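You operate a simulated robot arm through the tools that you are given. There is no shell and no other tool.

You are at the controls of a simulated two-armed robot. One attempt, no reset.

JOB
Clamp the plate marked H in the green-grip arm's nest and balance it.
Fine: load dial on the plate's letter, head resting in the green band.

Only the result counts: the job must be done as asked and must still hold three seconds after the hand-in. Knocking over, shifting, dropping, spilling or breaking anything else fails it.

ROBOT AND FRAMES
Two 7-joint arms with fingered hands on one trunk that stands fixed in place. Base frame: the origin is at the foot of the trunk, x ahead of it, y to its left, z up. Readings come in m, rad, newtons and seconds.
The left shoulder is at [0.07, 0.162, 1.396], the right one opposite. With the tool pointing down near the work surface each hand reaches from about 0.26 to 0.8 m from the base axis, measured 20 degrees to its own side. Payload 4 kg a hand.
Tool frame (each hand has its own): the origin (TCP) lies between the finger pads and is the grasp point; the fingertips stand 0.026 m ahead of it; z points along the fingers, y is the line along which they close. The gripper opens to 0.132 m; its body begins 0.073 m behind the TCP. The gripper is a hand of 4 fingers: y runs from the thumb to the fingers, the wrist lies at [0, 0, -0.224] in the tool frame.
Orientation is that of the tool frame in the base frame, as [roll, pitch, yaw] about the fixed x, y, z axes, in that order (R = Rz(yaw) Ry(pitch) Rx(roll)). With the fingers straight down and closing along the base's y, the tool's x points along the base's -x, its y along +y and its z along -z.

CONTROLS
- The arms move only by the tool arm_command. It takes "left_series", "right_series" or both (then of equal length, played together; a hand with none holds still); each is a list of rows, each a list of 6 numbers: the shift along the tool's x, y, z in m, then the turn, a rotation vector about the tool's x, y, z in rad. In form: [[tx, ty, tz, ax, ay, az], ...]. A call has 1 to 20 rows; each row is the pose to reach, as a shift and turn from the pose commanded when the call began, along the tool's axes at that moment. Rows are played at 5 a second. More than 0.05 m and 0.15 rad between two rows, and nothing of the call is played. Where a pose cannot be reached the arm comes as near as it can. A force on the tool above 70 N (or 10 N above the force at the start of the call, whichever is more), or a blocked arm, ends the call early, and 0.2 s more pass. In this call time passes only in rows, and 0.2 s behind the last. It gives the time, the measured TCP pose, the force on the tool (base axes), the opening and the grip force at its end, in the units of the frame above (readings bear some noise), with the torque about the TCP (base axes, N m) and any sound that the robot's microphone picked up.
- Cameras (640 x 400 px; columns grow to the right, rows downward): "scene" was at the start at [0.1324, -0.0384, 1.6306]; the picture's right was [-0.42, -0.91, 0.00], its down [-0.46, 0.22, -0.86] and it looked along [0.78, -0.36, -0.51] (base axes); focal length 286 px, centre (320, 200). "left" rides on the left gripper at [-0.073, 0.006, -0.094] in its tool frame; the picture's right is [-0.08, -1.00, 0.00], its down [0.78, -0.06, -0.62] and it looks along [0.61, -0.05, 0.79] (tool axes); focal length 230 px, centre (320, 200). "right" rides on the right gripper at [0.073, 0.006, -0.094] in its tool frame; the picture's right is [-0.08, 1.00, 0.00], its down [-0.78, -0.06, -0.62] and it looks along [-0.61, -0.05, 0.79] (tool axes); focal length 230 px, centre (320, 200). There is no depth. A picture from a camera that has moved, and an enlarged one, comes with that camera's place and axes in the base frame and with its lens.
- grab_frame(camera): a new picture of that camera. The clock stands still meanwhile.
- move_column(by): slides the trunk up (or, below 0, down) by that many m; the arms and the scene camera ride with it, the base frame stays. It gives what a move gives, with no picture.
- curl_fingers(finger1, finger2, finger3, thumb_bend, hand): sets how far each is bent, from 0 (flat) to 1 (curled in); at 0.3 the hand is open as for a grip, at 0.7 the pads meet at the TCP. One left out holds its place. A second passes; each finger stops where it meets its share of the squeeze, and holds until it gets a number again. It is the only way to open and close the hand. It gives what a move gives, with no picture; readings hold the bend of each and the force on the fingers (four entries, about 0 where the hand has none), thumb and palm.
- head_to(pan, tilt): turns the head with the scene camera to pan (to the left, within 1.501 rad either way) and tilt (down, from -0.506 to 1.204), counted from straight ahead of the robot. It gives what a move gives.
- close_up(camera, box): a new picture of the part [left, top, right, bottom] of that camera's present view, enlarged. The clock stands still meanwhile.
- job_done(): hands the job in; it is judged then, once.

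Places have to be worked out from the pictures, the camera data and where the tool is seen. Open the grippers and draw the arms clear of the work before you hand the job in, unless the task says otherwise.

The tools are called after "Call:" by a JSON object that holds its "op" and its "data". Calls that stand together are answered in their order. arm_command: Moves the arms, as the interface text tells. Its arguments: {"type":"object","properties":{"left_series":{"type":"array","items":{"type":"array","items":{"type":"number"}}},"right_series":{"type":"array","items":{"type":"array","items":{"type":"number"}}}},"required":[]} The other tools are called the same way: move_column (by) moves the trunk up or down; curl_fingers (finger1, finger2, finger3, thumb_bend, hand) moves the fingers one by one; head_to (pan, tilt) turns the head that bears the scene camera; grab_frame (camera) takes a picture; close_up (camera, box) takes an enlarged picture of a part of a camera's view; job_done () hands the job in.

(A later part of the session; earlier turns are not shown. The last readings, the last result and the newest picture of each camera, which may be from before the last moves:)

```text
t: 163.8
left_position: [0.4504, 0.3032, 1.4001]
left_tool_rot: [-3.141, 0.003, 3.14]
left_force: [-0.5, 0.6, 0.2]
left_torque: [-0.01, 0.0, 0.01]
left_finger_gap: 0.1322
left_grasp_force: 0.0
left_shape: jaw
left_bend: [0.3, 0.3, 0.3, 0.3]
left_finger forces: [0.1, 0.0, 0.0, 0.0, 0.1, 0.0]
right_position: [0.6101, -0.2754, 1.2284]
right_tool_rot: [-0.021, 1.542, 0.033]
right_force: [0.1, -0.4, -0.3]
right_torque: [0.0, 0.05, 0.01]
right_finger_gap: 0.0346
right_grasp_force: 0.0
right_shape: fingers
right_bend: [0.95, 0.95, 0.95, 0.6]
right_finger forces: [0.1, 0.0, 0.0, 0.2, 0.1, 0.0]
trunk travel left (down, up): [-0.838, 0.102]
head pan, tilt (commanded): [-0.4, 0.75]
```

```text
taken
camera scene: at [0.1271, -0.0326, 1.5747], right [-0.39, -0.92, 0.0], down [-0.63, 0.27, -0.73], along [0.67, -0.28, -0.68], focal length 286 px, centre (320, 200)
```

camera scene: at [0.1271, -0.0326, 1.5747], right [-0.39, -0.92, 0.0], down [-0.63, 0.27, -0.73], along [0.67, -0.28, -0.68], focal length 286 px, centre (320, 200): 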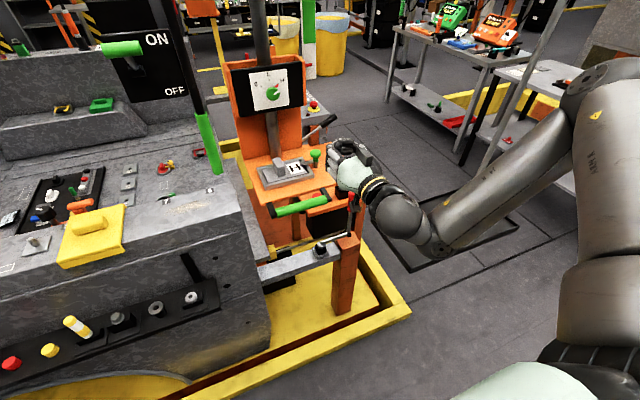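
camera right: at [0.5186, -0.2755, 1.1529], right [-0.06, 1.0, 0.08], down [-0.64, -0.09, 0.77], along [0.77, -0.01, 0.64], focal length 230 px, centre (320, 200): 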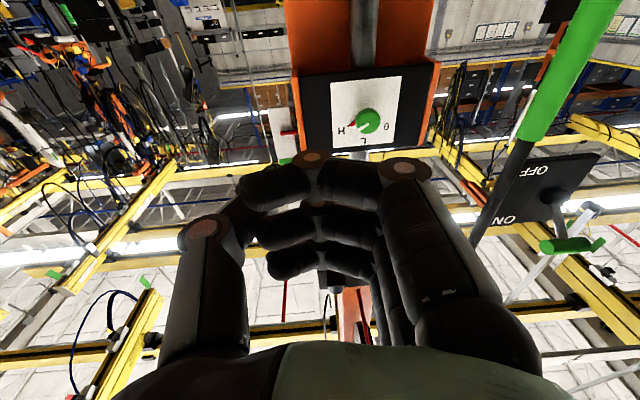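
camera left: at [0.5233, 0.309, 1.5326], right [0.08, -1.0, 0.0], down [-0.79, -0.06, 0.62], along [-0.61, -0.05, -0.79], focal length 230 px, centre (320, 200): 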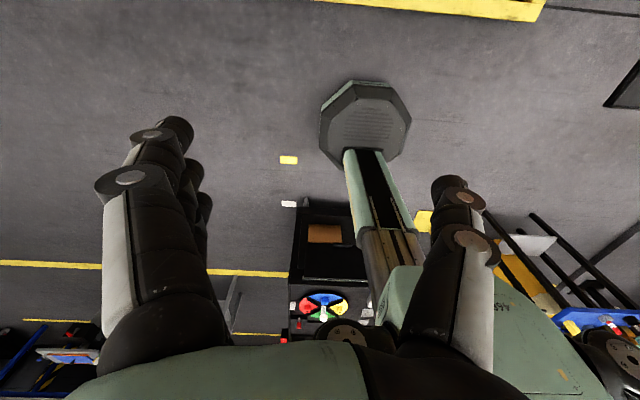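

Path looks clear. I lower the trunk by 0.255 m in two steps, watching forces.

Call:
{"op": "move_column", "data": {"by": -0.15}}

Call:
{"op": "grab_frame", "data": {"camera": "scene"}}

```text
t: 165.6
left_position: [0.4489, 0.3042, 1.2516]
left_tool_rot: [-3.142, 0.003, -3.14]
left_force: [0.9, -0.4, -0.1]
left_torque: [0.01, -0.02, -0.01]
left_finger_gap: 0.1317
left_grasp_force: 0.0
left_shape: jaw
left_bend: [0.3, 0.3, 0.3, 0.3]
left_finger forces: [0.0, 0.0, 0.0, 0.0, 0.0, 0.1]
right_position: [0.6102, -0.2746, 1.0773]
right_tool_rot: [-0.022, 1.539, 0.032]
right_force: [0.2, -0.9, -0.4]
right_torque: [-0.01, -0.02, 0.05]
right_finger_gap: 0.0345
right_grasp_force: 0.0
right_shape: fingers
right_bend: [0.95, 0.95, 0.95, 0.6]
right_finger forces: [0.0, 0.0, 0.0, 0.0, 0.0, 0.0]
trunk travel left (down, up): [-0.688, 0.252]
head pan, tilt (commanded): [-0.4, 0.75]
```

```text
taken
camera scene: at [0.1269, -0.0326, 1.4247], right [-0.39, -0.92, 0.0], down [-0.63, 0.27, -0.73], along [0.67, -0.28, -0.68], focal length 286 px, centre (320, 200)
```

scene: 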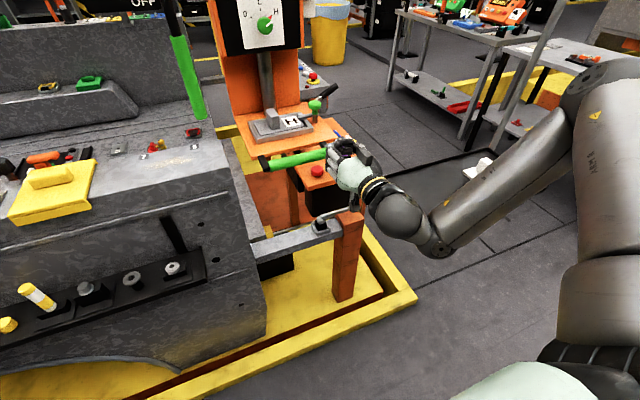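

Let me zoom to check clearance between the fist and the bar's right bracket before lowering further.

Call:
{"op": "close_up", "data": {"camera": "scene", "box": [250, 100, 410, 200]}}

Call:
{"op": "grab_frame", "data": {"camera": "right"}}

```text
4.00 times, centred on (330, 150) of scene
camera zoom: at [0.1269, -0.0326, 1.4247], right [-0.39, -0.92, 0.0], down [-0.63, 0.27, -0.73], along [0.67, -0.28, -0.68], focal length 1142 px, centre (280, 400)
```

zoom: 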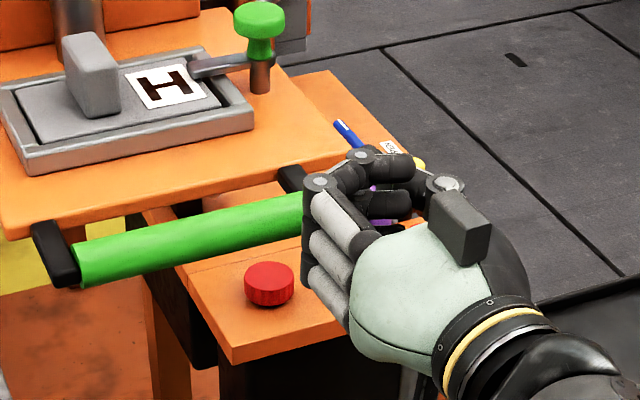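

```text
taken
camera right: at [0.5184, -0.2755, 1.0031], right [-0.06, 1.0, 0.08], down [-0.64, -0.09, 0.77], along [0.77, -0.01, 0.64], focal length 230 px, centre (320, 200)
```

right: 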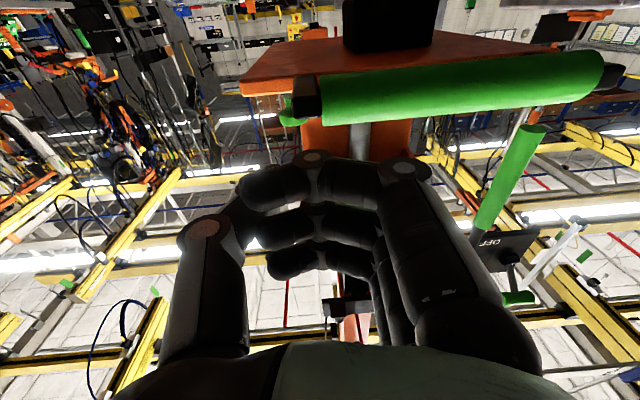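

The bar is actually at ≈ [0.647, −0.198, 1.046], so the fist would scrape it. I yaw the hand +0.57 rad so it can sit farther back in x before lowering.

Call:
{"op": "arm_command", "data": {"right_series": [[-0.001, 0.0, -0.012, -0.1424, -0.0001, 0.0045], [-0.002, 0.005, -0.022, -0.2849, -0.0002, 0.0091], [-0.003, 0.015, -0.03, -0.4273, -0.0003, 0.0136], [-0.0041, 0.0269, -0.0335, -0.5697, -0.0004, 0.0181], [-0.0041, 0.0269, -0.0335, -0.5697, -0.0004, 0.0181]]}}

Call:
{"op": "close_up", "data": {"camera": "scene", "box": [250, 100, 410, 200]}}

Call:
{"op": "grab_frame", "data": {"camera": "right"}}

```text
t: 166.8
left_position: [0.4502, 0.3045, 1.2492]
left_tool_rot: [-3.14, 0.004, 3.141]
left_force: [-0.4, 0.3, 0.5]
left_torque: [0.03, 0.01, 0.02]
left_finger_gap: 0.132
left_grasp_force: 0.1
left_shape: jaw
left_bend: [0.3, 0.3, 0.3, 0.3]
left_finger forces: [0.0, 0.0, 0.0, 0.1, 0.0, 0.1]
right_position: [0.5754, -0.2503, 1.0805]
right_tool_rot: [0.009, 1.542, 0.63]
right_force: [-0.4, -0.2, 0.7]
right_torque: [0.02, 0.01, 0.03]
right_finger_gap: 0.0344
right_grasp_force: 0.0
right_shape: fingers
right_bend: [0.95, 0.95, 0.95, 0.6]
right_finger forces: [0.0, 0.0, 0.1, 0.1, 0.0, 0.1]
trunk travel left (down, up): [-0.688, 0.252]
head pan, tilt (commanded): [-0.4, 0.75]
```

```text
4.00 times, centred on (330, 150) of scene
camera zoom: at [0.1271, -0.0323, 1.4246], right [-0.39, -0.92, 0.0], down [-0.63, 0.27, -0.73], along [0.67, -0.29, -0.68], focal length 1142 px, centre (280, 400)
```

zoom: 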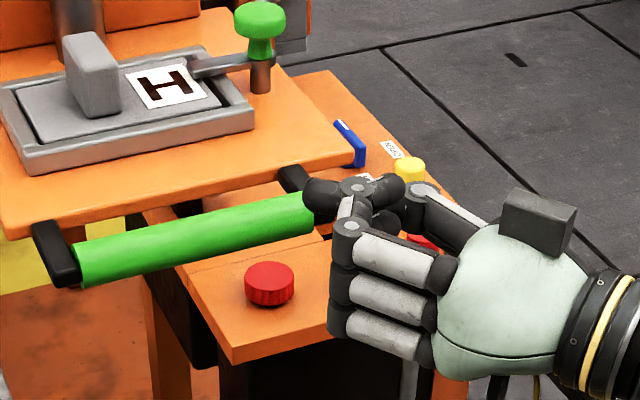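

```text
taken
camera right: at [0.4976, -0.2999, 1.0061], right [-0.58, 0.81, 0.08], down [-0.48, -0.42, 0.77], along [0.65, 0.41, 0.64], focal length 230 px, centre (320, 200)
```

right: 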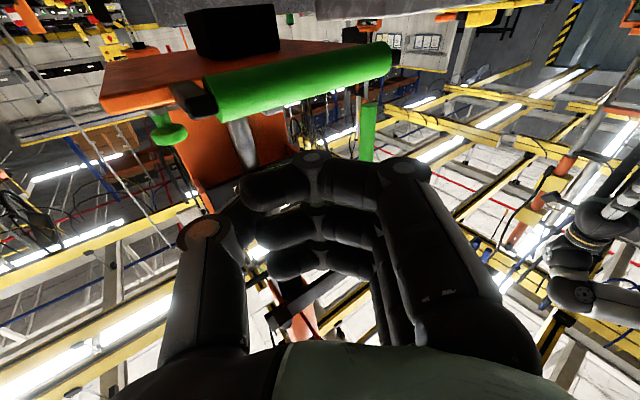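

Now clear of the bar in x. I lower the trunk by 0.10 m so the fist is just below bar height.

Call:
{"op": "move_column", "data": {"by": -0.1}}

Call:
{"op": "grab_frame", "data": {"camera": "scene"}}

Call:
{"op": "grab_frame", "data": {"camera": "right"}}

```text
t: 168.1
left_position: [0.4439, 0.3096, 1.1512]
left_tool_rot: [-3.137, 0.009, -3.141]
left_force: [-0.7, -0.1, -0.2]
left_torque: [0.04, -0.01, -0.02]
left_finger_gap: 0.1318
left_grasp_force: 0.1
left_shape: jaw
left_bend: [0.3, 0.3, 0.3, 0.3]
left_finger forces: [0.0, 0.0, 0.0, 0.1, 0.1, 0.1]
right_position: [0.5687, -0.2445, 0.9877]
right_tool_rot: [-0.164, 1.536, 0.463]
right_force: [0.1, 1.3, -0.7]
right_torque: [0.0, -0.01, 0.0]
right_finger_gap: 0.0345
right_grasp_force: 0.1
right_shape: fingers
right_bend: [0.95, 0.95, 0.95, 0.6]
right_finger forces: [0.0, 0.0, 0.0, 0.0, 0.0, 0.0]
trunk travel left (down, up): [-0.588, 0.352]
head pan, tilt (commanded): [-0.4, 0.75]
```

```text
taken
camera scene: at [0.1203, -0.0261, 1.3257], right [-0.39, -0.92, 0.0], down [-0.62, 0.26, -0.74], along [0.68, -0.29, -0.68], focal length 286 px, centre (320, 200)
```

scene: 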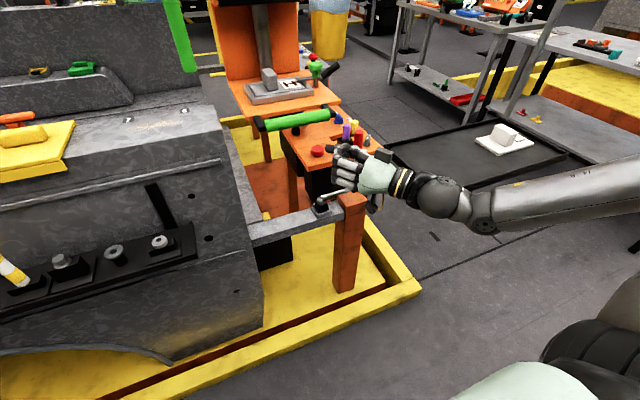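

```text
taken
camera right: at [0.4929, -0.2937, 0.9117], right [-0.59, 0.81, 0.07], down [-0.49, -0.42, 0.76], along [0.65, 0.41, 0.64], focal length 230 px, centre (320, 200)
```

right: 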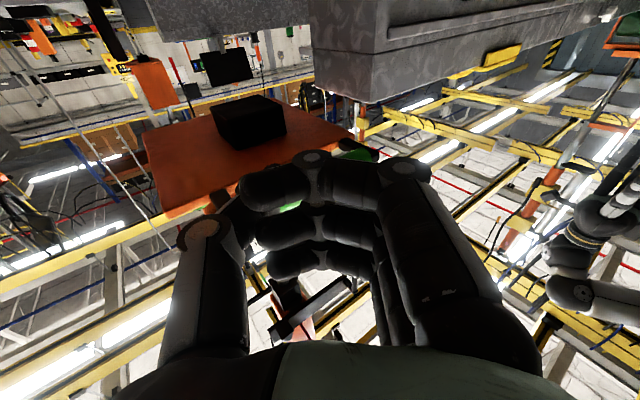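

The robot body shifted slightly – the forearm is likely pressing on the tray edge. I raise the trunk back immediately.

Call:
{"op": "move_column", "data": {"by": 0.1}}

Call:
{"op": "grab_frame", "data": {"camera": "scene"}}

Call:
{"op": "head_to", "data": {"pan": -0.9, "tilt": 0.75}}

Call:
{"op": "grab_frame", "data": {"camera": "scene"}}

```text
t: 169.4
left_position: [0.4499, 0.3042, 1.25]
left_tool_rot: [-3.141, 0.003, -3.14]
left_force: [-0.3, 0.4, 0.0]
left_torque: [-0.04, 0.04, -0.02]
left_finger_gap: 0.1317
left_grasp_force: 0.0
left_shape: jaw
left_bend: [0.3, 0.3, 0.3, 0.3]
left_finger forces: [0.1, 0.1, 0.1, 0.1, 0.1, 0.0]
right_position: [0.5749, -0.2501, 1.0816]
right_tool_rot: [-0.017, 1.541, 0.605]
right_force: [-0.8, -0.2, -0.7]
right_torque: [-0.01, 0.0, -0.02]
right_finger_gap: 0.0345
right_grasp_force: 0.1
right_shape: fingers
right_bend: [0.95, 0.95, 0.95, 0.6]
right_finger forces: [0.0, 0.0, 0.0, 0.1, 0.0, 0.0]
trunk travel left (down, up): [-0.688, 0.252]
head pan, tilt (commanded): [-0.4, 0.75]
```

```text
taken
camera scene: at [0.1267, -0.0317, 1.4246], right [-0.39, -0.92, 0.0], down [-0.63, 0.27, -0.73], along [0.67, -0.29, -0.68], focal length 286 px, centre (320, 200)
```

scene: 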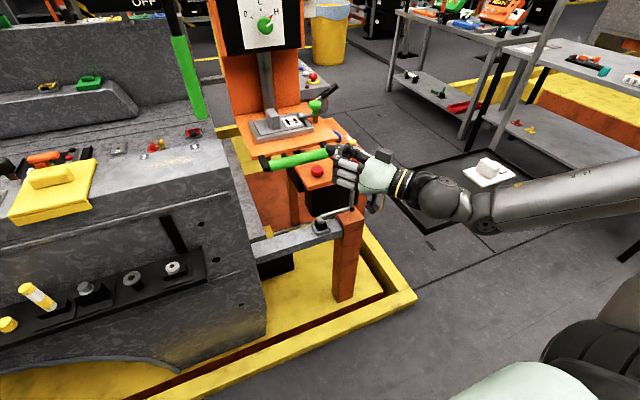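

```text
t: 170.4
left_position: [0.4499, 0.3037, 1.2496]
left_tool_rot: [-3.141, 0.002, 3.141]
left_force: [-0.3, 0.4, -0.4]
left_torque: [-0.01, 0.04, 0.01]
left_finger_gap: 0.1319
left_grasp_force: 0.1
left_shape: jaw
left_bend: [0.3, 0.3, 0.3, 0.3]
left_finger forces: [0.1, 0.1, 0.1, 0.1, 0.0, 0.0]
right_position: [0.5735, -0.2499, 1.082]
right_tool_rot: [0.003, 1.539, 0.625]
right_force: [0.6, -0.1, -0.7]
right_torque: [-0.01, -0.02, -0.01]
right_finger_gap: 0.0345
right_grasp_force: 0.0
right_shape: fingers
right_bend: [0.95, 0.95, 0.95, 0.6]
right_finger forces: [0.1, 0.0, 0.0, 0.1, 0.0, 0.0]
trunk travel left (down, up): [-0.688, 0.252]
head pan, tilt (commanded): [-0.901, 0.75]
```

```text
taken
camera scene: at [0.1021, -0.0654, 1.4246], right [-0.78, -0.62, 0.0], down [-0.42, 0.53, -0.73], along [0.45, -0.57, -0.68], focal length 286 px, centre (320, 200)
```

scene: 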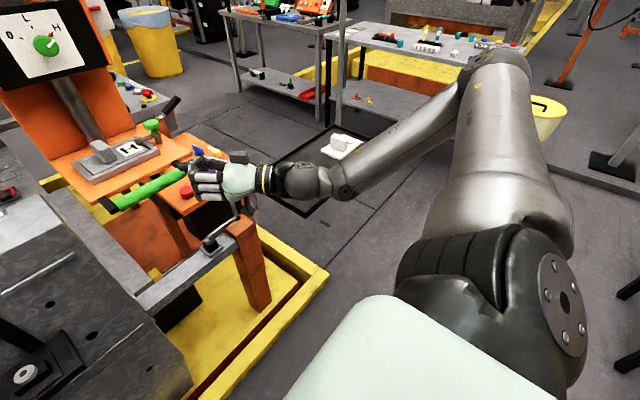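

Back to normal; nothing shows displaced. Lifting from below the bar is too low for this arm. Instead I'll lift the head from under its dial box (bottom at z≈1.216), where the arm is comfortable. I raise the trunk first.

Call:
{"op": "move_column", "data": {"by": 0.09}}

Call:
{"op": "arm_command", "data": {"right_series": [[0.001, -0.005, 0.0, 0.1424, 0, 0], [0.002, -0.01, 0.005, 0.2849, 0, 0], [0.003, -0.02, 0.02, 0.4273, 0, 0], [0.004, -0.03, 0.035, 0.5697, 0, 0], [0.004, -0.04, 0.05, 0.5697, 0, 0], [0.004, -0.04, 0.05, 0.5697, 0, 0]]}}

Call:
{"op": "head_to", "data": {"pan": -0.3, "tilt": 0.5}}

Call:
{"op": "grab_frame", "data": {"camera": "scene"}}

Call:
{"op": "close_up", "data": {"camera": "scene", "box": [270, 130, 430, 230]}}

```text
t: 171.6
left_position: [0.4504, 0.3041, 1.3397]
left_tool_rot: [3.142, 0.003, -3.141]
left_force: [1.0, 0.4, 0.1]
left_torque: [0.01, 0.0, 0.01]
left_finger_gap: 0.132
left_grasp_force: 0.1
left_shape: jaw
left_bend: [0.3, 0.3, 0.3, 0.3]
left_finger forces: [0.0, 0.0, 0.0, 0.0, 0.0, 0.0]
right_position: [0.5739, -0.2504, 1.1711]
right_tool_rot: [0.008, 1.542, 0.631]
right_force: [0.8, 0.6, 0.0]
right_torque: [0.01, -0.03, 0.01]
right_finger_gap: 0.0344
right_grasp_force: 0.0
right_shape: fingers
right_bend: [0.95, 0.95, 0.95, 0.6]
right_finger forces: [0.1, 0.0, 0.1, 0.1, 0.0, 0.0]
trunk travel left (down, up): [-0.778, 0.162]
head pan, tilt (commanded): [-0.901, 0.75]
```

```text
t: 173.0
left_position: [0.449, 0.3027, 1.3419]
left_tool_rot: [-3.14, 0.004, 3.141]
left_force: [-0.8, 0.4, -0.9]
left_torque: [-0.02, 0.03, 0.0]
left_finger_gap: 0.132
left_grasp_force: 0.0
left_shape: jaw
left_bend: [0.3, 0.3, 0.3, 0.3]
left_finger forces: [0.0, 0.1, 0.0, 0.0, 0.0, 0.0]
right_position: [0.6373, -0.2543, 1.1691]
right_tool_rot: [0.591, 1.539, 0.643]
right_force: [0.2, 0.4, 0.5]
right_torque: [-0.03, 0.0, -0.02]
right_finger_gap: 0.0345
right_grasp_force: 0.1
right_shape: fingers
right_bend: [0.95, 0.95, 0.95, 0.6]
right_finger forces: [0.1, 0.0, 0.0, 0.0, 0.1, 0.0]
trunk travel left (down, up): [-0.778, 0.162]
head pan, tilt (commanded): [-0.901, 0.75]
```

```text
t: 174.0
left_position: [0.4499, 0.3026, 1.3414]
left_tool_rot: [-3.141, 0.004, 3.142]
left_force: [0.4, 0.0, -1.1]
left_torque: [0.01, -0.04, -0.01]
left_finger_gap: 0.1318
left_grasp_force: 0.1
left_shape: jaw
left_bend: [0.3, 0.3, 0.3, 0.3]
left_finger forces: [0.0, 0.1, 0.0, 0.1, 0.1, 0.0]
right_position: [0.6373, -0.2533, 1.1705]
right_tool_rot: [0.573, 1.539, 0.626]
right_force: [-0.4, 0.1, -0.3]
right_torque: [0.01, 0.02, 0.0]
right_finger_gap: 0.0346
right_grasp_force: 0.1
right_shape: fingers
right_bend: [0.95, 0.95, 0.95, 0.6]
right_finger forces: [0.0, 0.1, 0.1, 0.0, 0.0, 0.0]
trunk travel left (down, up): [-0.778, 0.162]
head pan, tilt (commanded): [-0.3, 0.499]
```

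```text
taken
camera scene: at [0.1373, -0.0276, 1.5366], right [-0.3, -0.95, 0.0], down [-0.46, 0.14, -0.88], along [0.84, -0.26, -0.48], focal length 286 px, centre (320, 200)
```

scene: 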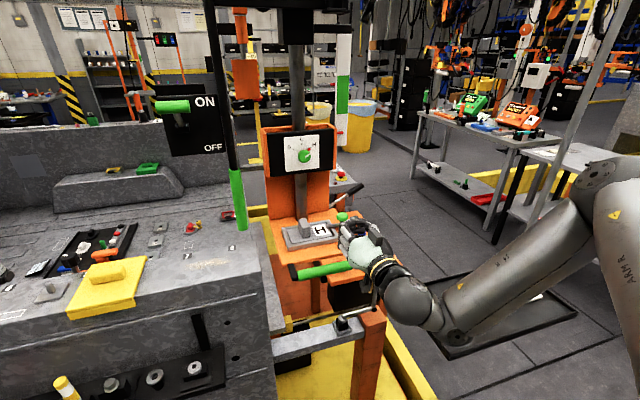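

```text
4.00 times, centred on (350, 180) of scene
camera zoom: at [0.1373, -0.0276, 1.5366], right [-0.3, -0.95, 0.0], down [-0.46, 0.14, -0.88], along [0.84, -0.26, -0.48], focal length 1142 px, centre (200, 280)
```

zoom: 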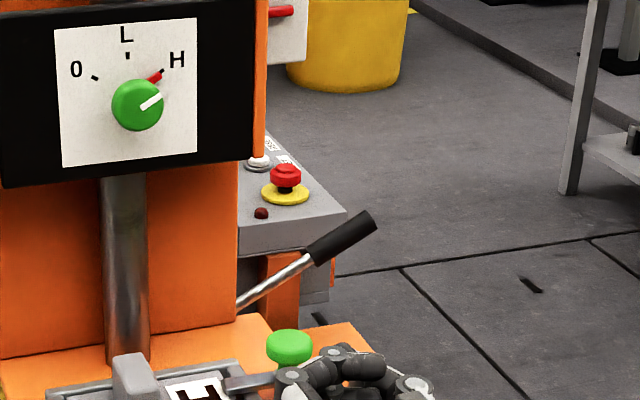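

Orientation is square again. I extend the uppermost finger (finger 3) as a lifting finger and move forward under the dial box at z≈1.172, in stages.

Call:
{"op": "curl_fingers", "data": {"hand": "right", "finger3": 0.58}}

Call:
{"op": "arm_command", "data": {"right_series": [[0.0005, -0.0044, 0.0407, 0, 0, 0], [0.0011, -0.0088, 0.0814, 0, 0, 0], [0.0016, -0.0132, 0.1221, 0, 0, 0], [0.0016, -0.0132, 0.1221, 0, 0, 0]]}}

Call:
{"op": "close_up", "data": {"camera": "scene", "box": [250, 130, 410, 230]}}

Call:
{"op": "grab_frame", "data": {"camera": "right"}}

```text
t: 175.0
left_position: [0.4485, 0.3038, 1.3406]
left_tool_rot: [3.142, 0.005, 3.141]
left_force: [-0.8, -1.3, -0.3]
left_torque: [0.01, -0.01, 0.04]
left_finger_gap: 0.1317
left_grasp_force: 0.1
left_shape: jaw
left_bend: [0.3, 0.3, 0.3, 0.3]
left_finger forces: [0.0, 0.0, 0.1, 0.0, 0.0, 0.0]
right_position: [0.6384, -0.253, 1.1699]
right_tool_rot: [0.567, 1.541, 0.621]
right_force: [0.2, -0.4, -0.3]
right_torque: [0.01, 0.0, 0.02]
right_finger_gap: 0.0344
right_grasp_force: 0.0
right_shape: fingers
right_bend: [0.95, 0.95, 0.57, 0.6]
right_finger forces: [0.0, 0.0, 0.0, 0.0, 0.1, 0.0]
trunk travel left (down, up): [-0.778, 0.162]
head pan, tilt (commanded): [-0.3, 0.499]
```

```text
t: 176.0
left_position: [0.4502, 0.3039, 1.3406]
left_tool_rot: [-3.14, 0.003, 3.142]
left_force: [-0.1, -0.5, -0.1]
left_torque: [0.02, 0.01, 0.02]
left_finger_gap: 0.1319
left_grasp_force: 0.1
left_shape: jaw
left_bend: [0.3, 0.3, 0.3, 0.3]
left_finger forces: [0.0, 0.0, 0.0, 0.0, 0.0, 0.0]
right_position: [0.76, -0.2602, 1.1711]
right_tool_rot: [0.581, 1.54, 0.633]
right_force: [-0.7, 0.2, -0.3]
right_torque: [-0.04, 0.02, 0.05]
right_finger_gap: 0.0347
right_grasp_force: 0.0
right_shape: fingers
right_bend: [0.95, 0.95, 0.57, 0.6]
right_finger forces: [0.0, 0.1, 0.1, 0.0, 0.2, 0.0]
trunk travel left (down, up): [-0.778, 0.162]
head pan, tilt (commanded): [-0.3, 0.499]
```

```text
4.00 times, centred on (330, 180) of scene
camera zoom: at [0.137, -0.0279, 1.5366], right [-0.3, -0.96, 0.0], down [-0.46, 0.14, -0.88], along [0.84, -0.26, -0.48], focal length 1142 px, centre (280, 280)
```

zoom: 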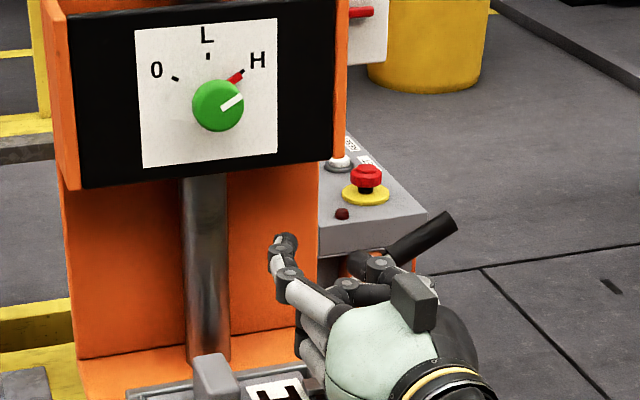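

```text
taken
camera right: at [0.6693, -0.2596, 1.0962], right [-0.06, 0.99, 0.09], down [-0.63, -0.11, 0.77], along [0.77, -0.02, 0.63], focal length 230 px, centre (320, 200)
```

right: 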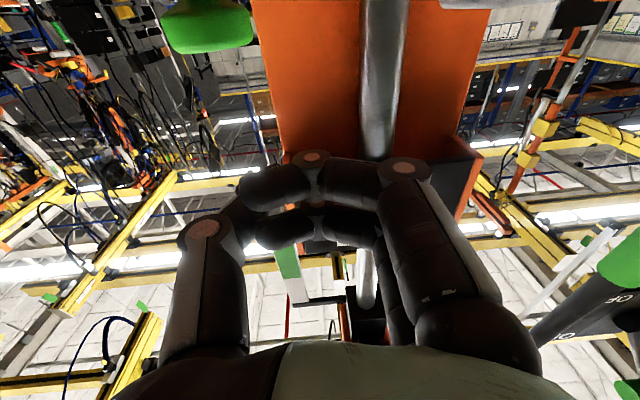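

Position is good, below the box. I advance another 8 cm so finger 3 goes under the box bottom.

Call:
{"op": "arm_command", "data": {"right_series": [[0.0007, -0.0021, 0.0273, 0, 0, 0], [0.0014, -0.0043, 0.0545, 0, 0, 0], [0.0021, -0.0065, 0.0818, 0, 0, 0], [0.0021, -0.0065, 0.0818, 0, 0, 0]]}}

Call:
{"op": "close_up", "data": {"camera": "scene", "box": [250, 130, 410, 230]}}

Call:
{"op": "grab_frame", "data": {"camera": "right"}}

```text
t: 177.0
left_position: [0.4501, 0.3035, 1.3401]
left_tool_rot: [-3.141, 0.004, -3.141]
left_force: [0.5, -0.5, -0.5]
left_torque: [-0.01, -0.01, 0.02]
left_finger_gap: 0.1315
left_grasp_force: 0.2
left_shape: jaw
left_bend: [0.3, 0.3, 0.3, 0.3]
left_finger forces: [0.1, 0.0, 0.1, 0.0, 0.0, 0.0]
right_position: [0.8286, -0.2701, 1.1861]
right_tool_rot: [0.609, 1.543, 0.664]
right_force: [-0.1, 0.4, 0.8]
right_torque: [-0.02, 0.0, 0.0]
right_finger_gap: 0.0346
right_grasp_force: 0.1
right_shape: fingers
right_bend: [0.95, 0.95, 0.57, 0.6]
right_finger forces: [0.0, 0.0, 0.0, 0.0, 0.0, 0.1]
right hand out of reach, approached as far as the arm can: row 2, 3, 4
trunk travel left (down, up): [-0.778, 0.162]
head pan, tilt (commanded): [-0.3, 0.499]
```

```text
4.00 times, centred on (330, 180) of scene
camera zoom: at [0.1381, -0.0268, 1.5365], right [-0.3, -0.96, 0.0], down [-0.46, 0.14, -0.88], along [0.84, -0.26, -0.48], focal length 1142 px, centre (280, 280)
```

zoom: 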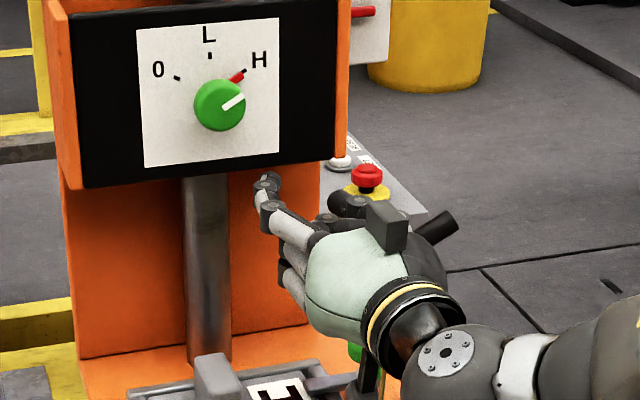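

```text
taken
camera right: at [0.737, -0.2684, 1.1112], right [-0.06, 0.99, 0.09], down [-0.63, -0.11, 0.77], along [0.77, -0.02, 0.63], focal length 230 px, centre (320, 200)
```

right: 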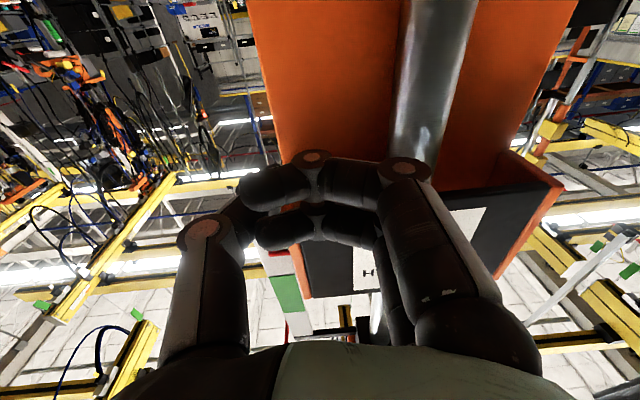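

Finger 3's tip is just at the front edge of the box bottom; I need ~3 cm more. I yaw the hand +0.25 rad to gain reach, slightly lower, then advance.

Call:
{"op": "arm_command", "data": {"right_series": [[0.0125, 0.001, -0.02, 0, 0, 0], [0.0135, 0.001, -0.02, -0.125, 0.0021, 0.0034], [0.0145, 0.001, -0.02, -0.2499, 0.0043, 0.0068], [0.0149, 0.0, 0.005, -0.2499, 0.0043, 0.0068], [0.0149, 0.0, 0.033, -0.2499, 0.0043, 0.0068], [0.0149, 0.0, 0.033, -0.2499, 0.0043, 0.0068]]}}

Call:
{"op": "close_up", "data": {"camera": "scene", "box": [250, 130, 410, 230]}}

Call:
{"op": "grab_frame", "data": {"camera": "right"}}

```text
t: 178.4
left_position: [0.4484, 0.3028, 1.3408]
left_tool_rot: [3.141, 0.006, 3.141]
left_force: [0.7, 0.2, 0.2]
left_torque: [0.03, 0.02, -0.01]
left_finger_gap: 0.1319
left_grasp_force: 0.0
left_shape: jaw
left_bend: [0.3, 0.3, 0.3, 0.3]
left_finger forces: [0.0, 0.0, 0.0, 0.0, 0.0, 0.0]
right_position: [0.8349, -0.2742, 1.1942]
right_tool_rot: [0.62, 1.541, 0.922]
right_force: [-9.3, -1.3, -1.9]
right_torque: [0.03, -0.2, 0.37]
right_finger_gap: 0.0343
right_grasp_force: 5.5
right_shape: fingers
right_bend: [0.95, 0.95, 0.57, 0.6]
right_finger forces: [0.1, 0.1, 9.4, 0.1, 0.1, 0.0]
right hand out of reach, approached as far as the arm can: row 4, 5, 6
trunk travel left (down, up): [-0.778, 0.162]
head pan, tilt (commanded): [-0.3, 0.499]
```

```text
4.00 times, centred on (330, 180) of scene
camera zoom: at [0.1352, -0.0278, 1.5368], right [-0.3, -0.95, 0.0], down [-0.46, 0.14, -0.88], along [0.84, -0.26, -0.48], focal length 1142 px, centre (280, 280)
```

zoom: 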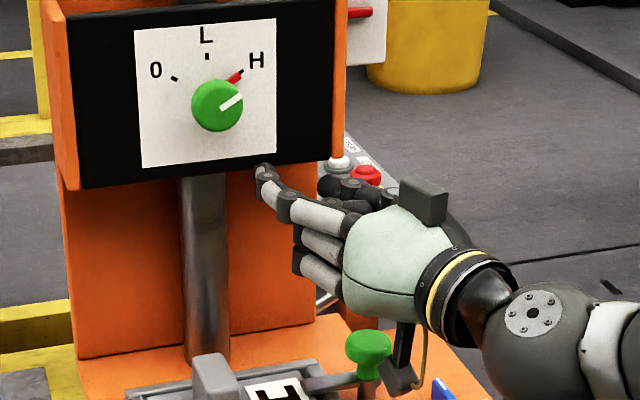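

```text
taken
camera right: at [0.7454, -0.2952, 1.1198], right [-0.3, 0.95, 0.1], down [-0.58, -0.26, 0.77], along [0.75, 0.17, 0.63], focal length 230 px, centre (320, 200)
```

right: 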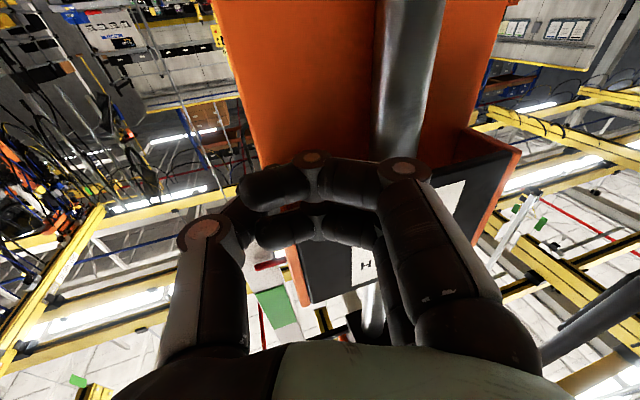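

Finger 3 is pressing the front of the panel edge because the pose crept upward. I back off 2 cm, and will lower the trunk a bit to keep that arm pose at the right height.

Call:
{"op": "arm_command", "data": {"right_series": [[-0.0004, 0.0059, -0.0191, 0, 0, 0], [-0.0004, 0.0059, -0.0191, 0, 0, 0]]}}

Call:
{"op": "move_column", "data": {"by": -0.035}}

Call:
{"op": "arm_command", "data": {"right_series": [[0.0002, -0.0045, 0.0143, 0, 0, 0], [0.0004, -0.0089, 0.0286, 0, 0, 0], [0.0006, -0.0134, 0.043, 0, 0, 0], [0.0006, -0.0134, 0.043, 0, 0, 0]]}}

Call:
{"op": "close_up", "data": {"camera": "scene", "box": [250, 115, 410, 215]}}

Call:
{"op": "grab_frame", "data": {"camera": "right"}}

```text
t: 179.0
left_position: [0.4508, 0.303, 1.3404]
left_tool_rot: [3.141, 0.002, -3.141]
left_force: [0.0, -0.7, 0.5]
left_torque: [-0.02, 0.01, 0.0]
left_finger_gap: 0.1319
left_grasp_force: 0.0
left_shape: jaw
left_bend: [0.3, 0.3, 0.3, 0.3]
left_finger forces: [0.0, 0.0, 0.0, 0.1, 0.0, 0.1]
right_position: [0.8158, -0.2737, 1.1946]
right_tool_rot: [0.566, 1.54, 0.869]
right_force: [-0.9, -0.1, 0.0]
right_torque: [-0.02, 0.01, -0.01]
right_finger_gap: 0.0346
right_grasp_force: 0.0
right_shape: fingers
right_bend: [0.95, 0.95, 0.57, 0.6]
right_finger forces: [0.0, 0.0, 0.0, 0.0, 0.0, 0.1]
trunk travel left (down, up): [-0.778, 0.162]
head pan, tilt (commanded): [-0.3, 0.499]
```

```text
t: 179.8
left_position: [0.451, 0.3035, 1.3054]
left_tool_rot: [-3.141, 0.004, 3.14]
left_force: [-0.3, -0.2, -0.1]
left_torque: [-0.03, -0.01, -0.04]
left_finger_gap: 0.1319
left_grasp_force: 0.0
left_shape: jaw
left_bend: [0.3, 0.3, 0.3, 0.3]
left_finger forces: [0.1, 0.0, 0.1, 0.1, 0.0, 0.0]
right_position: [0.8162, -0.2743, 1.1585]
right_tool_rot: [0.58, 1.539, 0.885]
right_force: [0.5, -0.4, -0.3]
right_torque: [0.01, -0.05, -0.03]
right_finger_gap: 0.0346
right_grasp_force: 0.1
right_shape: fingers
right_bend: [0.95, 0.95, 0.57, 0.6]
right_finger forces: [0.0, 0.1, 0.0, 0.0, 0.0, 0.0]
trunk travel left (down, up): [-0.743, 0.197]
head pan, tilt (commanded): [-0.3, 0.499]
```

```text
t: 180.8
left_position: [0.4512, 0.3038, 1.3057]
left_tool_rot: [-3.141, 0.005, -3.141]
left_force: [-0.1, 0.0, 0.1]
left_torque: [0.03, 0.04, 0.03]
left_finger_gap: 0.132
left_grasp_force: 0.1
left_shape: jaw
left_bend: [0.3, 0.3, 0.3, 0.3]
left_finger forces: [0.0, 0.0, 0.1, 0.1, 0.0, 0.1]
right_position: [0.8462, -0.2753, 1.1688]
right_tool_rot: [0.622, 1.541, 0.925]
right_force: [-0.1, -0.4, 0.6]
right_torque: [0.0, 0.01, 0.0]
right_finger_gap: 0.0346
right_grasp_force: 0.1
right_shape: fingers
right_bend: [0.95, 0.95, 0.57, 0.6]
right_finger forces: [0.0, 0.1, 0.1, 0.0, 0.1, 0.0]
right hand out of reach, approached as far as the arm can: row 2, 3, 4
trunk travel left (down, up): [-0.743, 0.197]
head pan, tilt (commanded): [-0.3, 0.499]
```

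```text
4.00 times, centred on (330, 165) of scene
camera zoom: at [0.1382, -0.0271, 1.5015], right [-0.3, -0.96, 0.0], down [-0.46, 0.14, -0.88], along [0.84, -0.26, -0.48], focal length 1142 px, centre (280, 340)
```

zoom: 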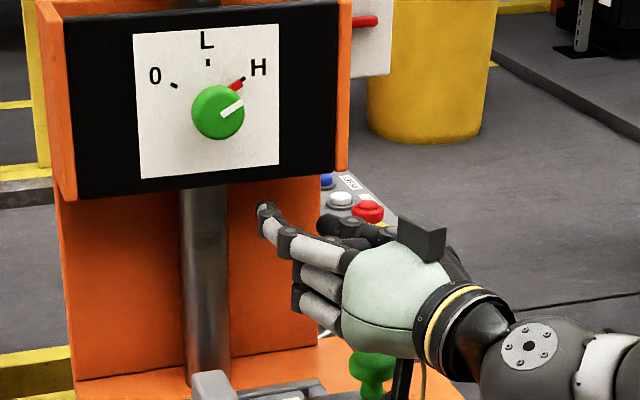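

```text
taken
camera right: at [0.7588, -0.2974, 1.0951], right [-0.3, 0.95, 0.09], down [-0.58, -0.26, 0.77], along [0.75, 0.17, 0.63], focal length 230 px, centre (320, 200)
```

right: 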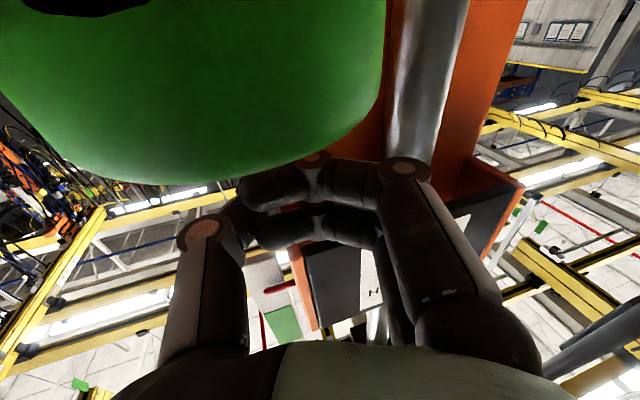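

Finger 3 is now under the box (tip x≈0.87), with the camera close to but not touching the clamp knob. I raise the trunk in small steps until the finger carries the box.

Call:
{"op": "move_column", "data": {"by": 0.012}}

Call:
{"op": "close_up", "data": {"camera": "scene", "box": [250, 115, 410, 215]}}

```text
t: 181.4
left_position: [0.4504, 0.3026, 1.317]
left_tool_rot: [3.141, 0.002, 3.141]
left_force: [-0.3, 0.3, -0.4]
left_torque: [-0.03, 0.0, 0.01]
left_finger_gap: 0.132
left_grasp_force: 0.0
left_shape: jaw
left_bend: [0.3, 0.3, 0.3, 0.3]
left_finger forces: [0.1, 0.0, 0.0, 0.0, 0.0, 0.1]
right_position: [0.8463, -0.2765, 1.1831]
right_tool_rot: [0.607, 1.541, 0.911]
right_force: [-0.2, 0.3, -1.1]
right_torque: [-0.01, 0.04, -0.01]
right_finger_gap: 0.0346
right_grasp_force: 0.1
right_shape: fingers
right_bend: [0.95, 0.95, 0.57, 0.6]
right_finger forces: [0.0, 0.0, 0.0, 0.0, 0.0, 0.1]
trunk travel left (down, up): [-0.755, 0.185]
head pan, tilt (commanded): [-0.3, 0.499]
```

```text
4.00 times, centred on (330, 165) of scene
camera zoom: at [0.1376, -0.0271, 1.5136], right [-0.3, -0.96, 0.0], down [-0.46, 0.14, -0.88], along [0.84, -0.26, -0.48], focal length 1142 px, centre (280, 340)
```

zoom: 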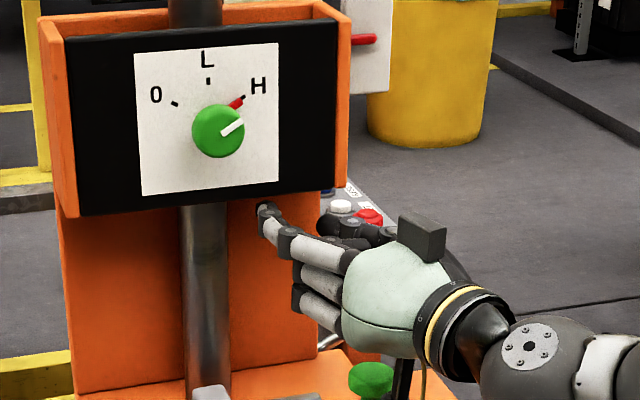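

Still free. Another 1.2 cm up.

Call:
{"op": "move_column", "data": {"by": 0.012}}

Call:
{"op": "close_up", "data": {"camera": "scene", "box": [250, 115, 410, 215]}}

```text
t: 182.0
left_position: [0.4494, 0.3034, 1.3302]
left_tool_rot: [3.141, 0.004, 3.141]
left_force: [0.4, -0.2, -0.5]
left_torque: [-0.03, 0.03, 0.02]
left_finger_gap: 0.1319
left_grasp_force: 0.0
left_shape: jaw
left_bend: [0.3, 0.3, 0.3, 0.3]
left_finger forces: [0.0, 0.1, 0.1, 0.0, 0.0, 0.0]
right_position: [0.8471, -0.2759, 1.194]
right_tool_rot: [0.601, 1.542, 0.905]
right_force: [0.2, -0.1, -0.1]
right_torque: [-0.03, 0.03, -0.01]
right_finger_gap: 0.0344
right_grasp_force: 0.3
right_shape: fingers
right_bend: [0.95, 0.95, 0.57, 0.6]
right_finger forces: [0.0, 0.1, 0.9, 0.0, 0.1, 0.1]
trunk travel left (down, up): [-0.767, 0.173]
head pan, tilt (commanded): [-0.3, 0.499]
```

```text
4.00 times, centred on (330, 165) of scene
camera zoom: at [0.1378, -0.0272, 1.5256], right [-0.3, -0.96, 0.0], down [-0.46, 0.14, -0.88], along [0.84, -0.26, -0.48], focal length 1142 px, centre (280, 340)
```

zoom: 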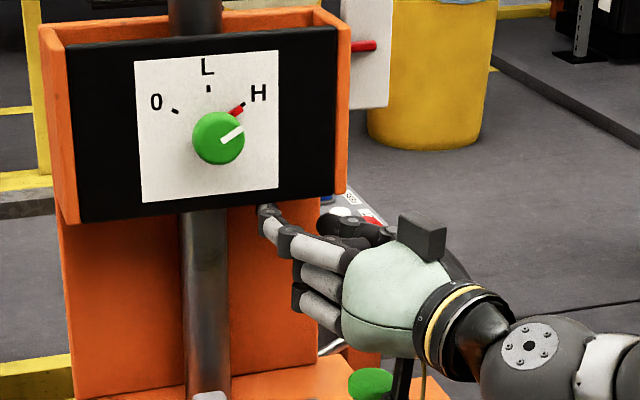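

Contact – the head is already rising with almost no load (0.9 N), so it is balanced. I raise by 8 cm and check the pointer.

Call:
{"op": "move_column", "data": {"by": 0.08}}

Call:
{"op": "grab_frame", "data": {"camera": "scene"}}

Call:
{"op": "close_up", "data": {"camera": "scene", "box": [260, 60, 420, 160]}}

Call:
{"op": "close_up", "data": {"camera": "scene", "box": [250, 115, 410, 215]}}

```text
t: 183.2
left_position: [0.4511, 0.304, 1.4093]
left_tool_rot: [3.141, 0.004, 3.141]
left_force: [-0.6, -0.8, 0.1]
left_torque: [0.0, 0.0, -0.02]
left_finger_gap: 0.132
left_grasp_force: 0.1
left_shape: jaw
left_bend: [0.3, 0.3, 0.3, 0.3]
left_finger forces: [0.1, 0.0, 0.0, 0.1, 0.1, 0.1]
right_position: [0.8478, -0.2751, 1.2749]
right_tool_rot: [0.577, 1.538, 0.882]
right_force: [-1.0, -0.8, 0.6]
right_torque: [-0.03, 0.0, 0.0]
right_finger_gap: 0.0346
right_grasp_force: 0.1
right_shape: fingers
right_bend: [0.95, 0.95, 0.57, 0.6]
right_finger forces: [0.1, 0.1, 0.0, 0.0, 0.1, 0.0]
trunk travel left (down, up): [-0.847, 0.093]
head pan, tilt (commanded): [-0.3, 0.499]
```

```text
taken
camera scene: at [0.1375, -0.0273, 1.6056], right [-0.3, -0.96, 0.0], down [-0.46, 0.14, -0.88], along [0.84, -0.26, -0.48], focal length 286 px, centre (320, 200)
```

scene: 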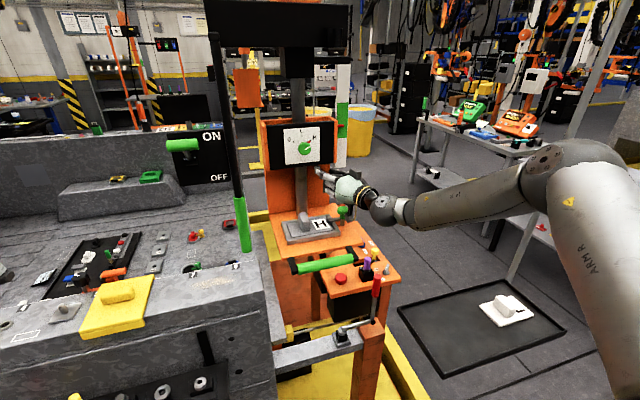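

```text
4.00 times, centred on (340, 110) of scene
camera zoom: at [0.1375, -0.0273, 1.6056], right [-0.3, -0.96, 0.0], down [-0.46, 0.14, -0.88], along [0.84, -0.26, -0.48], focal length 1142 px, centre (240, 560)
```

zoom: 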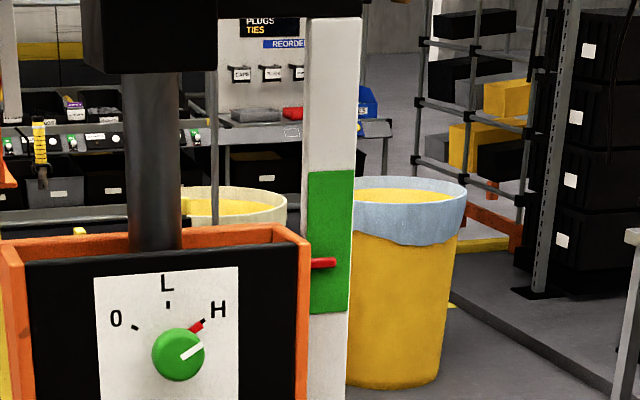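

```text
4.00 times, centred on (330, 165) of scene
camera zoom: at [0.1375, -0.0273, 1.6056], right [-0.3, -0.96, 0.0], down [-0.46, 0.14, -0.88], along [0.84, -0.26, -0.48], focal length 1142 px, centre (280, 340)
```

zoom: 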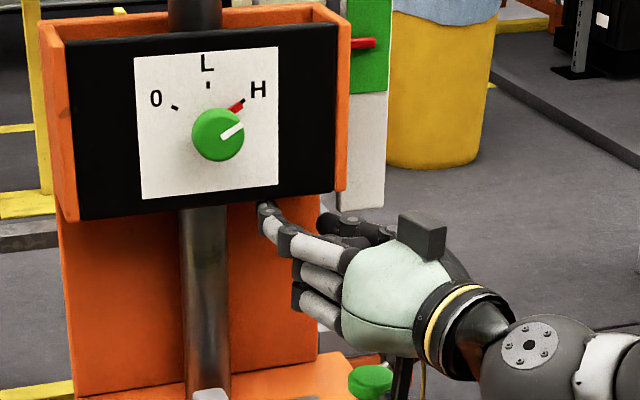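

The pointer is inside the green band already, and the finger carries no load. I let a little time pass to see whether the head drifts.

Call:
{"op": "head_to", "data": {"pan": -0.3, "tilt": 0.45}}

Call:
{"op": "head_to", "data": {"pan": -0.3, "tilt": 0.499}}

Call:
{"op": "close_up", "data": {"camera": "scene", "box": [260, 60, 420, 160]}}

```text
t: 183.8
left_position: [0.4493, 0.3041, 1.4098]
left_tool_rot: [3.141, 0.004, 3.141]
left_force: [-0.3, -0.4, -0.8]
left_torque: [0.0, 0.0, -0.04]
left_finger_gap: 0.1319
left_grasp_force: 0.0
left_shape: jaw
left_bend: [0.3, 0.3, 0.3, 0.3]
left_finger forces: [0.0, 0.1, 0.0, 0.1, 0.0, 0.1]
right_position: [0.846, -0.2749, 1.2743]
right_tool_rot: [0.612, 1.542, 0.913]
right_force: [-0.2, 0.5, -0.6]
right_torque: [0.0, 0.03, -0.01]
right_finger_gap: 0.0343
right_grasp_force: 0.0
right_shape: fingers
right_bend: [0.95, 0.95, 0.57, 0.6]
right_finger forces: [0.0, 0.1, 0.0, 0.0, 0.1, 0.0]
trunk travel left (down, up): [-0.847, 0.093]
head pan, tilt (commanded): [-0.3, 0.45]
```

```text
t: 184.4
left_position: [0.4505, 0.3031, 1.4094]
left_tool_rot: [3.141, 0.002, 3.141]
left_force: [-0.8, 0.0, -0.1]
left_torque: [0.02, 0.0, 0.0]
left_finger_gap: 0.1322
left_grasp_force: 0.1
left_shape: jaw
left_bend: [0.3, 0.3, 0.3, 0.3]
left_finger forces: [0.1, 0.1, 0.0, 0.1, 0.0, 0.0]
right_position: [0.8471, -0.2759, 1.2745]
right_tool_rot: [0.613, 1.541, 0.914]
right_force: [-0.2, 0.9, -0.1]
right_torque: [-0.02, -0.03, 0.0]
right_finger_gap: 0.0345
right_grasp_force: 0.0
right_shape: fingers
right_bend: [0.95, 0.95, 0.57, 0.6]
right_finger forces: [0.0, 0.0, 0.0, 0.1, 0.0, 0.0]
trunk travel left (down, up): [-0.847, 0.093]
head pan, tilt (commanded): [-0.3, 0.499]
```

```text
4.00 times, centred on (340, 110) of scene
camera zoom: at [0.1377, -0.0273, 1.6056], right [-0.3, -0.96, 0.0], down [-0.46, 0.14, -0.88], along [0.84, -0.26, -0.48], focal length 1142 px, centre (240, 560)
```

zoom: 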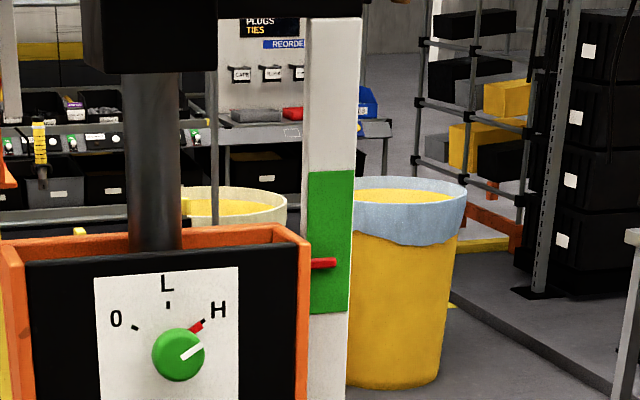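

No drift: the head stays put. I nudge it up another 1.5 cm toward the middle of the band.

Call:
{"op": "move_column", "data": {"by": 0.016}}

Call:
{"op": "close_up", "data": {"camera": "scene", "box": [260, 60, 420, 160]}}

```text
t: 185.1
left_position: [0.4499, 0.3035, 1.4264]
left_tool_rot: [3.141, 0.004, -3.142]
left_force: [-0.6, -0.2, -0.1]
left_torque: [-0.02, -0.02, 0.01]
left_finger_gap: 0.1319
left_grasp_force: 0.1
left_shape: jaw
left_bend: [0.3, 0.3, 0.3, 0.3]
left_finger forces: [0.1, 0.0, 0.1, 0.1, 0.0, 0.1]
right_position: [0.8477, -0.2763, 1.2921]
right_tool_rot: [0.546, 1.537, 0.852]
right_force: [-0.5, 0.5, 0.1]
right_torque: [0.0, -0.02, -0.03]
right_finger_gap: 0.0343
right_grasp_force: 0.0
right_shape: fingers
right_bend: [0.95, 0.95, 0.57, 0.6]
right_finger forces: [0.0, 0.0, 0.0, 0.0, 0.1, 0.0]
trunk travel left (down, up): [-0.863, 0.077]
head pan, tilt (commanded): [-0.3, 0.499]
```

```text
4.00 times, centred on (340, 110) of scene
camera zoom: at [0.1364, -0.0271, 1.6218], right [-0.3, -0.96, 0.0], down [-0.46, 0.14, -0.88], along [0.84, -0.26, -0.48], focal length 1142 px, centre (240, 560)
```

zoom: 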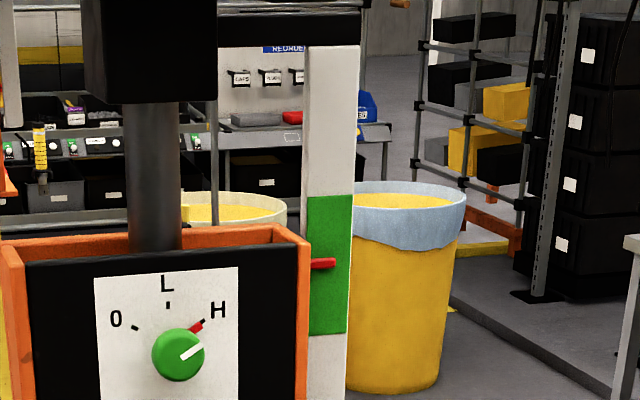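

The pointer sits exactly mid-band. I lower the hand 2 cm (head should stay), then retreat straight back.

Call:
{"op": "move_column", "data": {"by": -0.02}}

Call:
{"op": "close_up", "data": {"camera": "scene", "box": [260, 60, 420, 160]}}

Call:
{"op": "grab_frame", "data": {"camera": "right"}}

Call:
{"op": "close_up", "data": {"camera": "scene", "box": [250, 130, 410, 230]}}

```text
t: 185.8
left_position: [0.4496, 0.3039, 1.4051]
left_tool_rot: [3.141, 0.003, 3.141]
left_force: [0.2, 0.8, -0.4]
left_torque: [-0.03, -0.01, 0.01]
left_finger_gap: 0.1319
left_grasp_force: 0.0
left_shape: jaw
left_bend: [0.3, 0.3, 0.3, 0.3]
left_finger forces: [0.0, 0.0, 0.0, 0.0, 0.0, 0.0]
right_position: [0.8478, -0.2767, 1.2696]
right_tool_rot: [0.606, 1.542, 0.909]
right_force: [0.5, 0.8, -0.3]
right_torque: [-0.01, 0.02, -0.03]
right_finger_gap: 0.0346
right_grasp_force: 0.0
right_shape: fingers
right_bend: [0.95, 0.95, 0.57, 0.6]
right_finger forces: [0.0, 0.0, 0.1, 0.1, 0.1, 0.0]
trunk travel left (down, up): [-0.843, 0.097]
head pan, tilt (commanded): [-0.3, 0.499]
```

```text
4.00 times, centred on (340, 110) of scene
camera zoom: at [0.1375, -0.0271, 1.6016], right [-0.3, -0.96, 0.0], down [-0.46, 0.14, -0.88], along [0.84, -0.26, -0.48], focal length 1142 px, centre (240, 560)
```

zoom: 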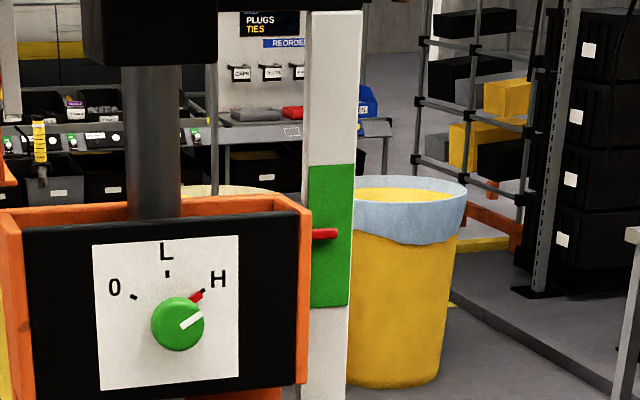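

```text
taken
camera right: at [0.7583, -0.2975, 1.1954], right [-0.3, 0.95, 0.09], down [-0.58, -0.26, 0.77], along [0.75, 0.17, 0.63], focal length 230 px, centre (320, 200)
```

right: 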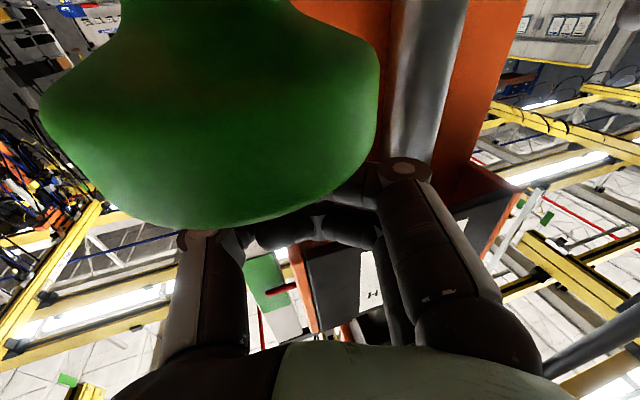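

```text
4.00 times, centred on (330, 180) of scene
camera zoom: at [0.1375, -0.0271, 1.6016], right [-0.3, -0.96, 0.0], down [-0.46, 0.14, -0.88], along [0.84, -0.26, -0.48], focal length 1142 px, centre (280, 280)
```

zoom: 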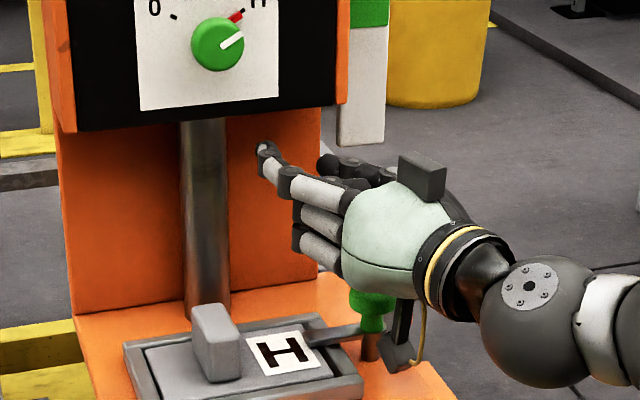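

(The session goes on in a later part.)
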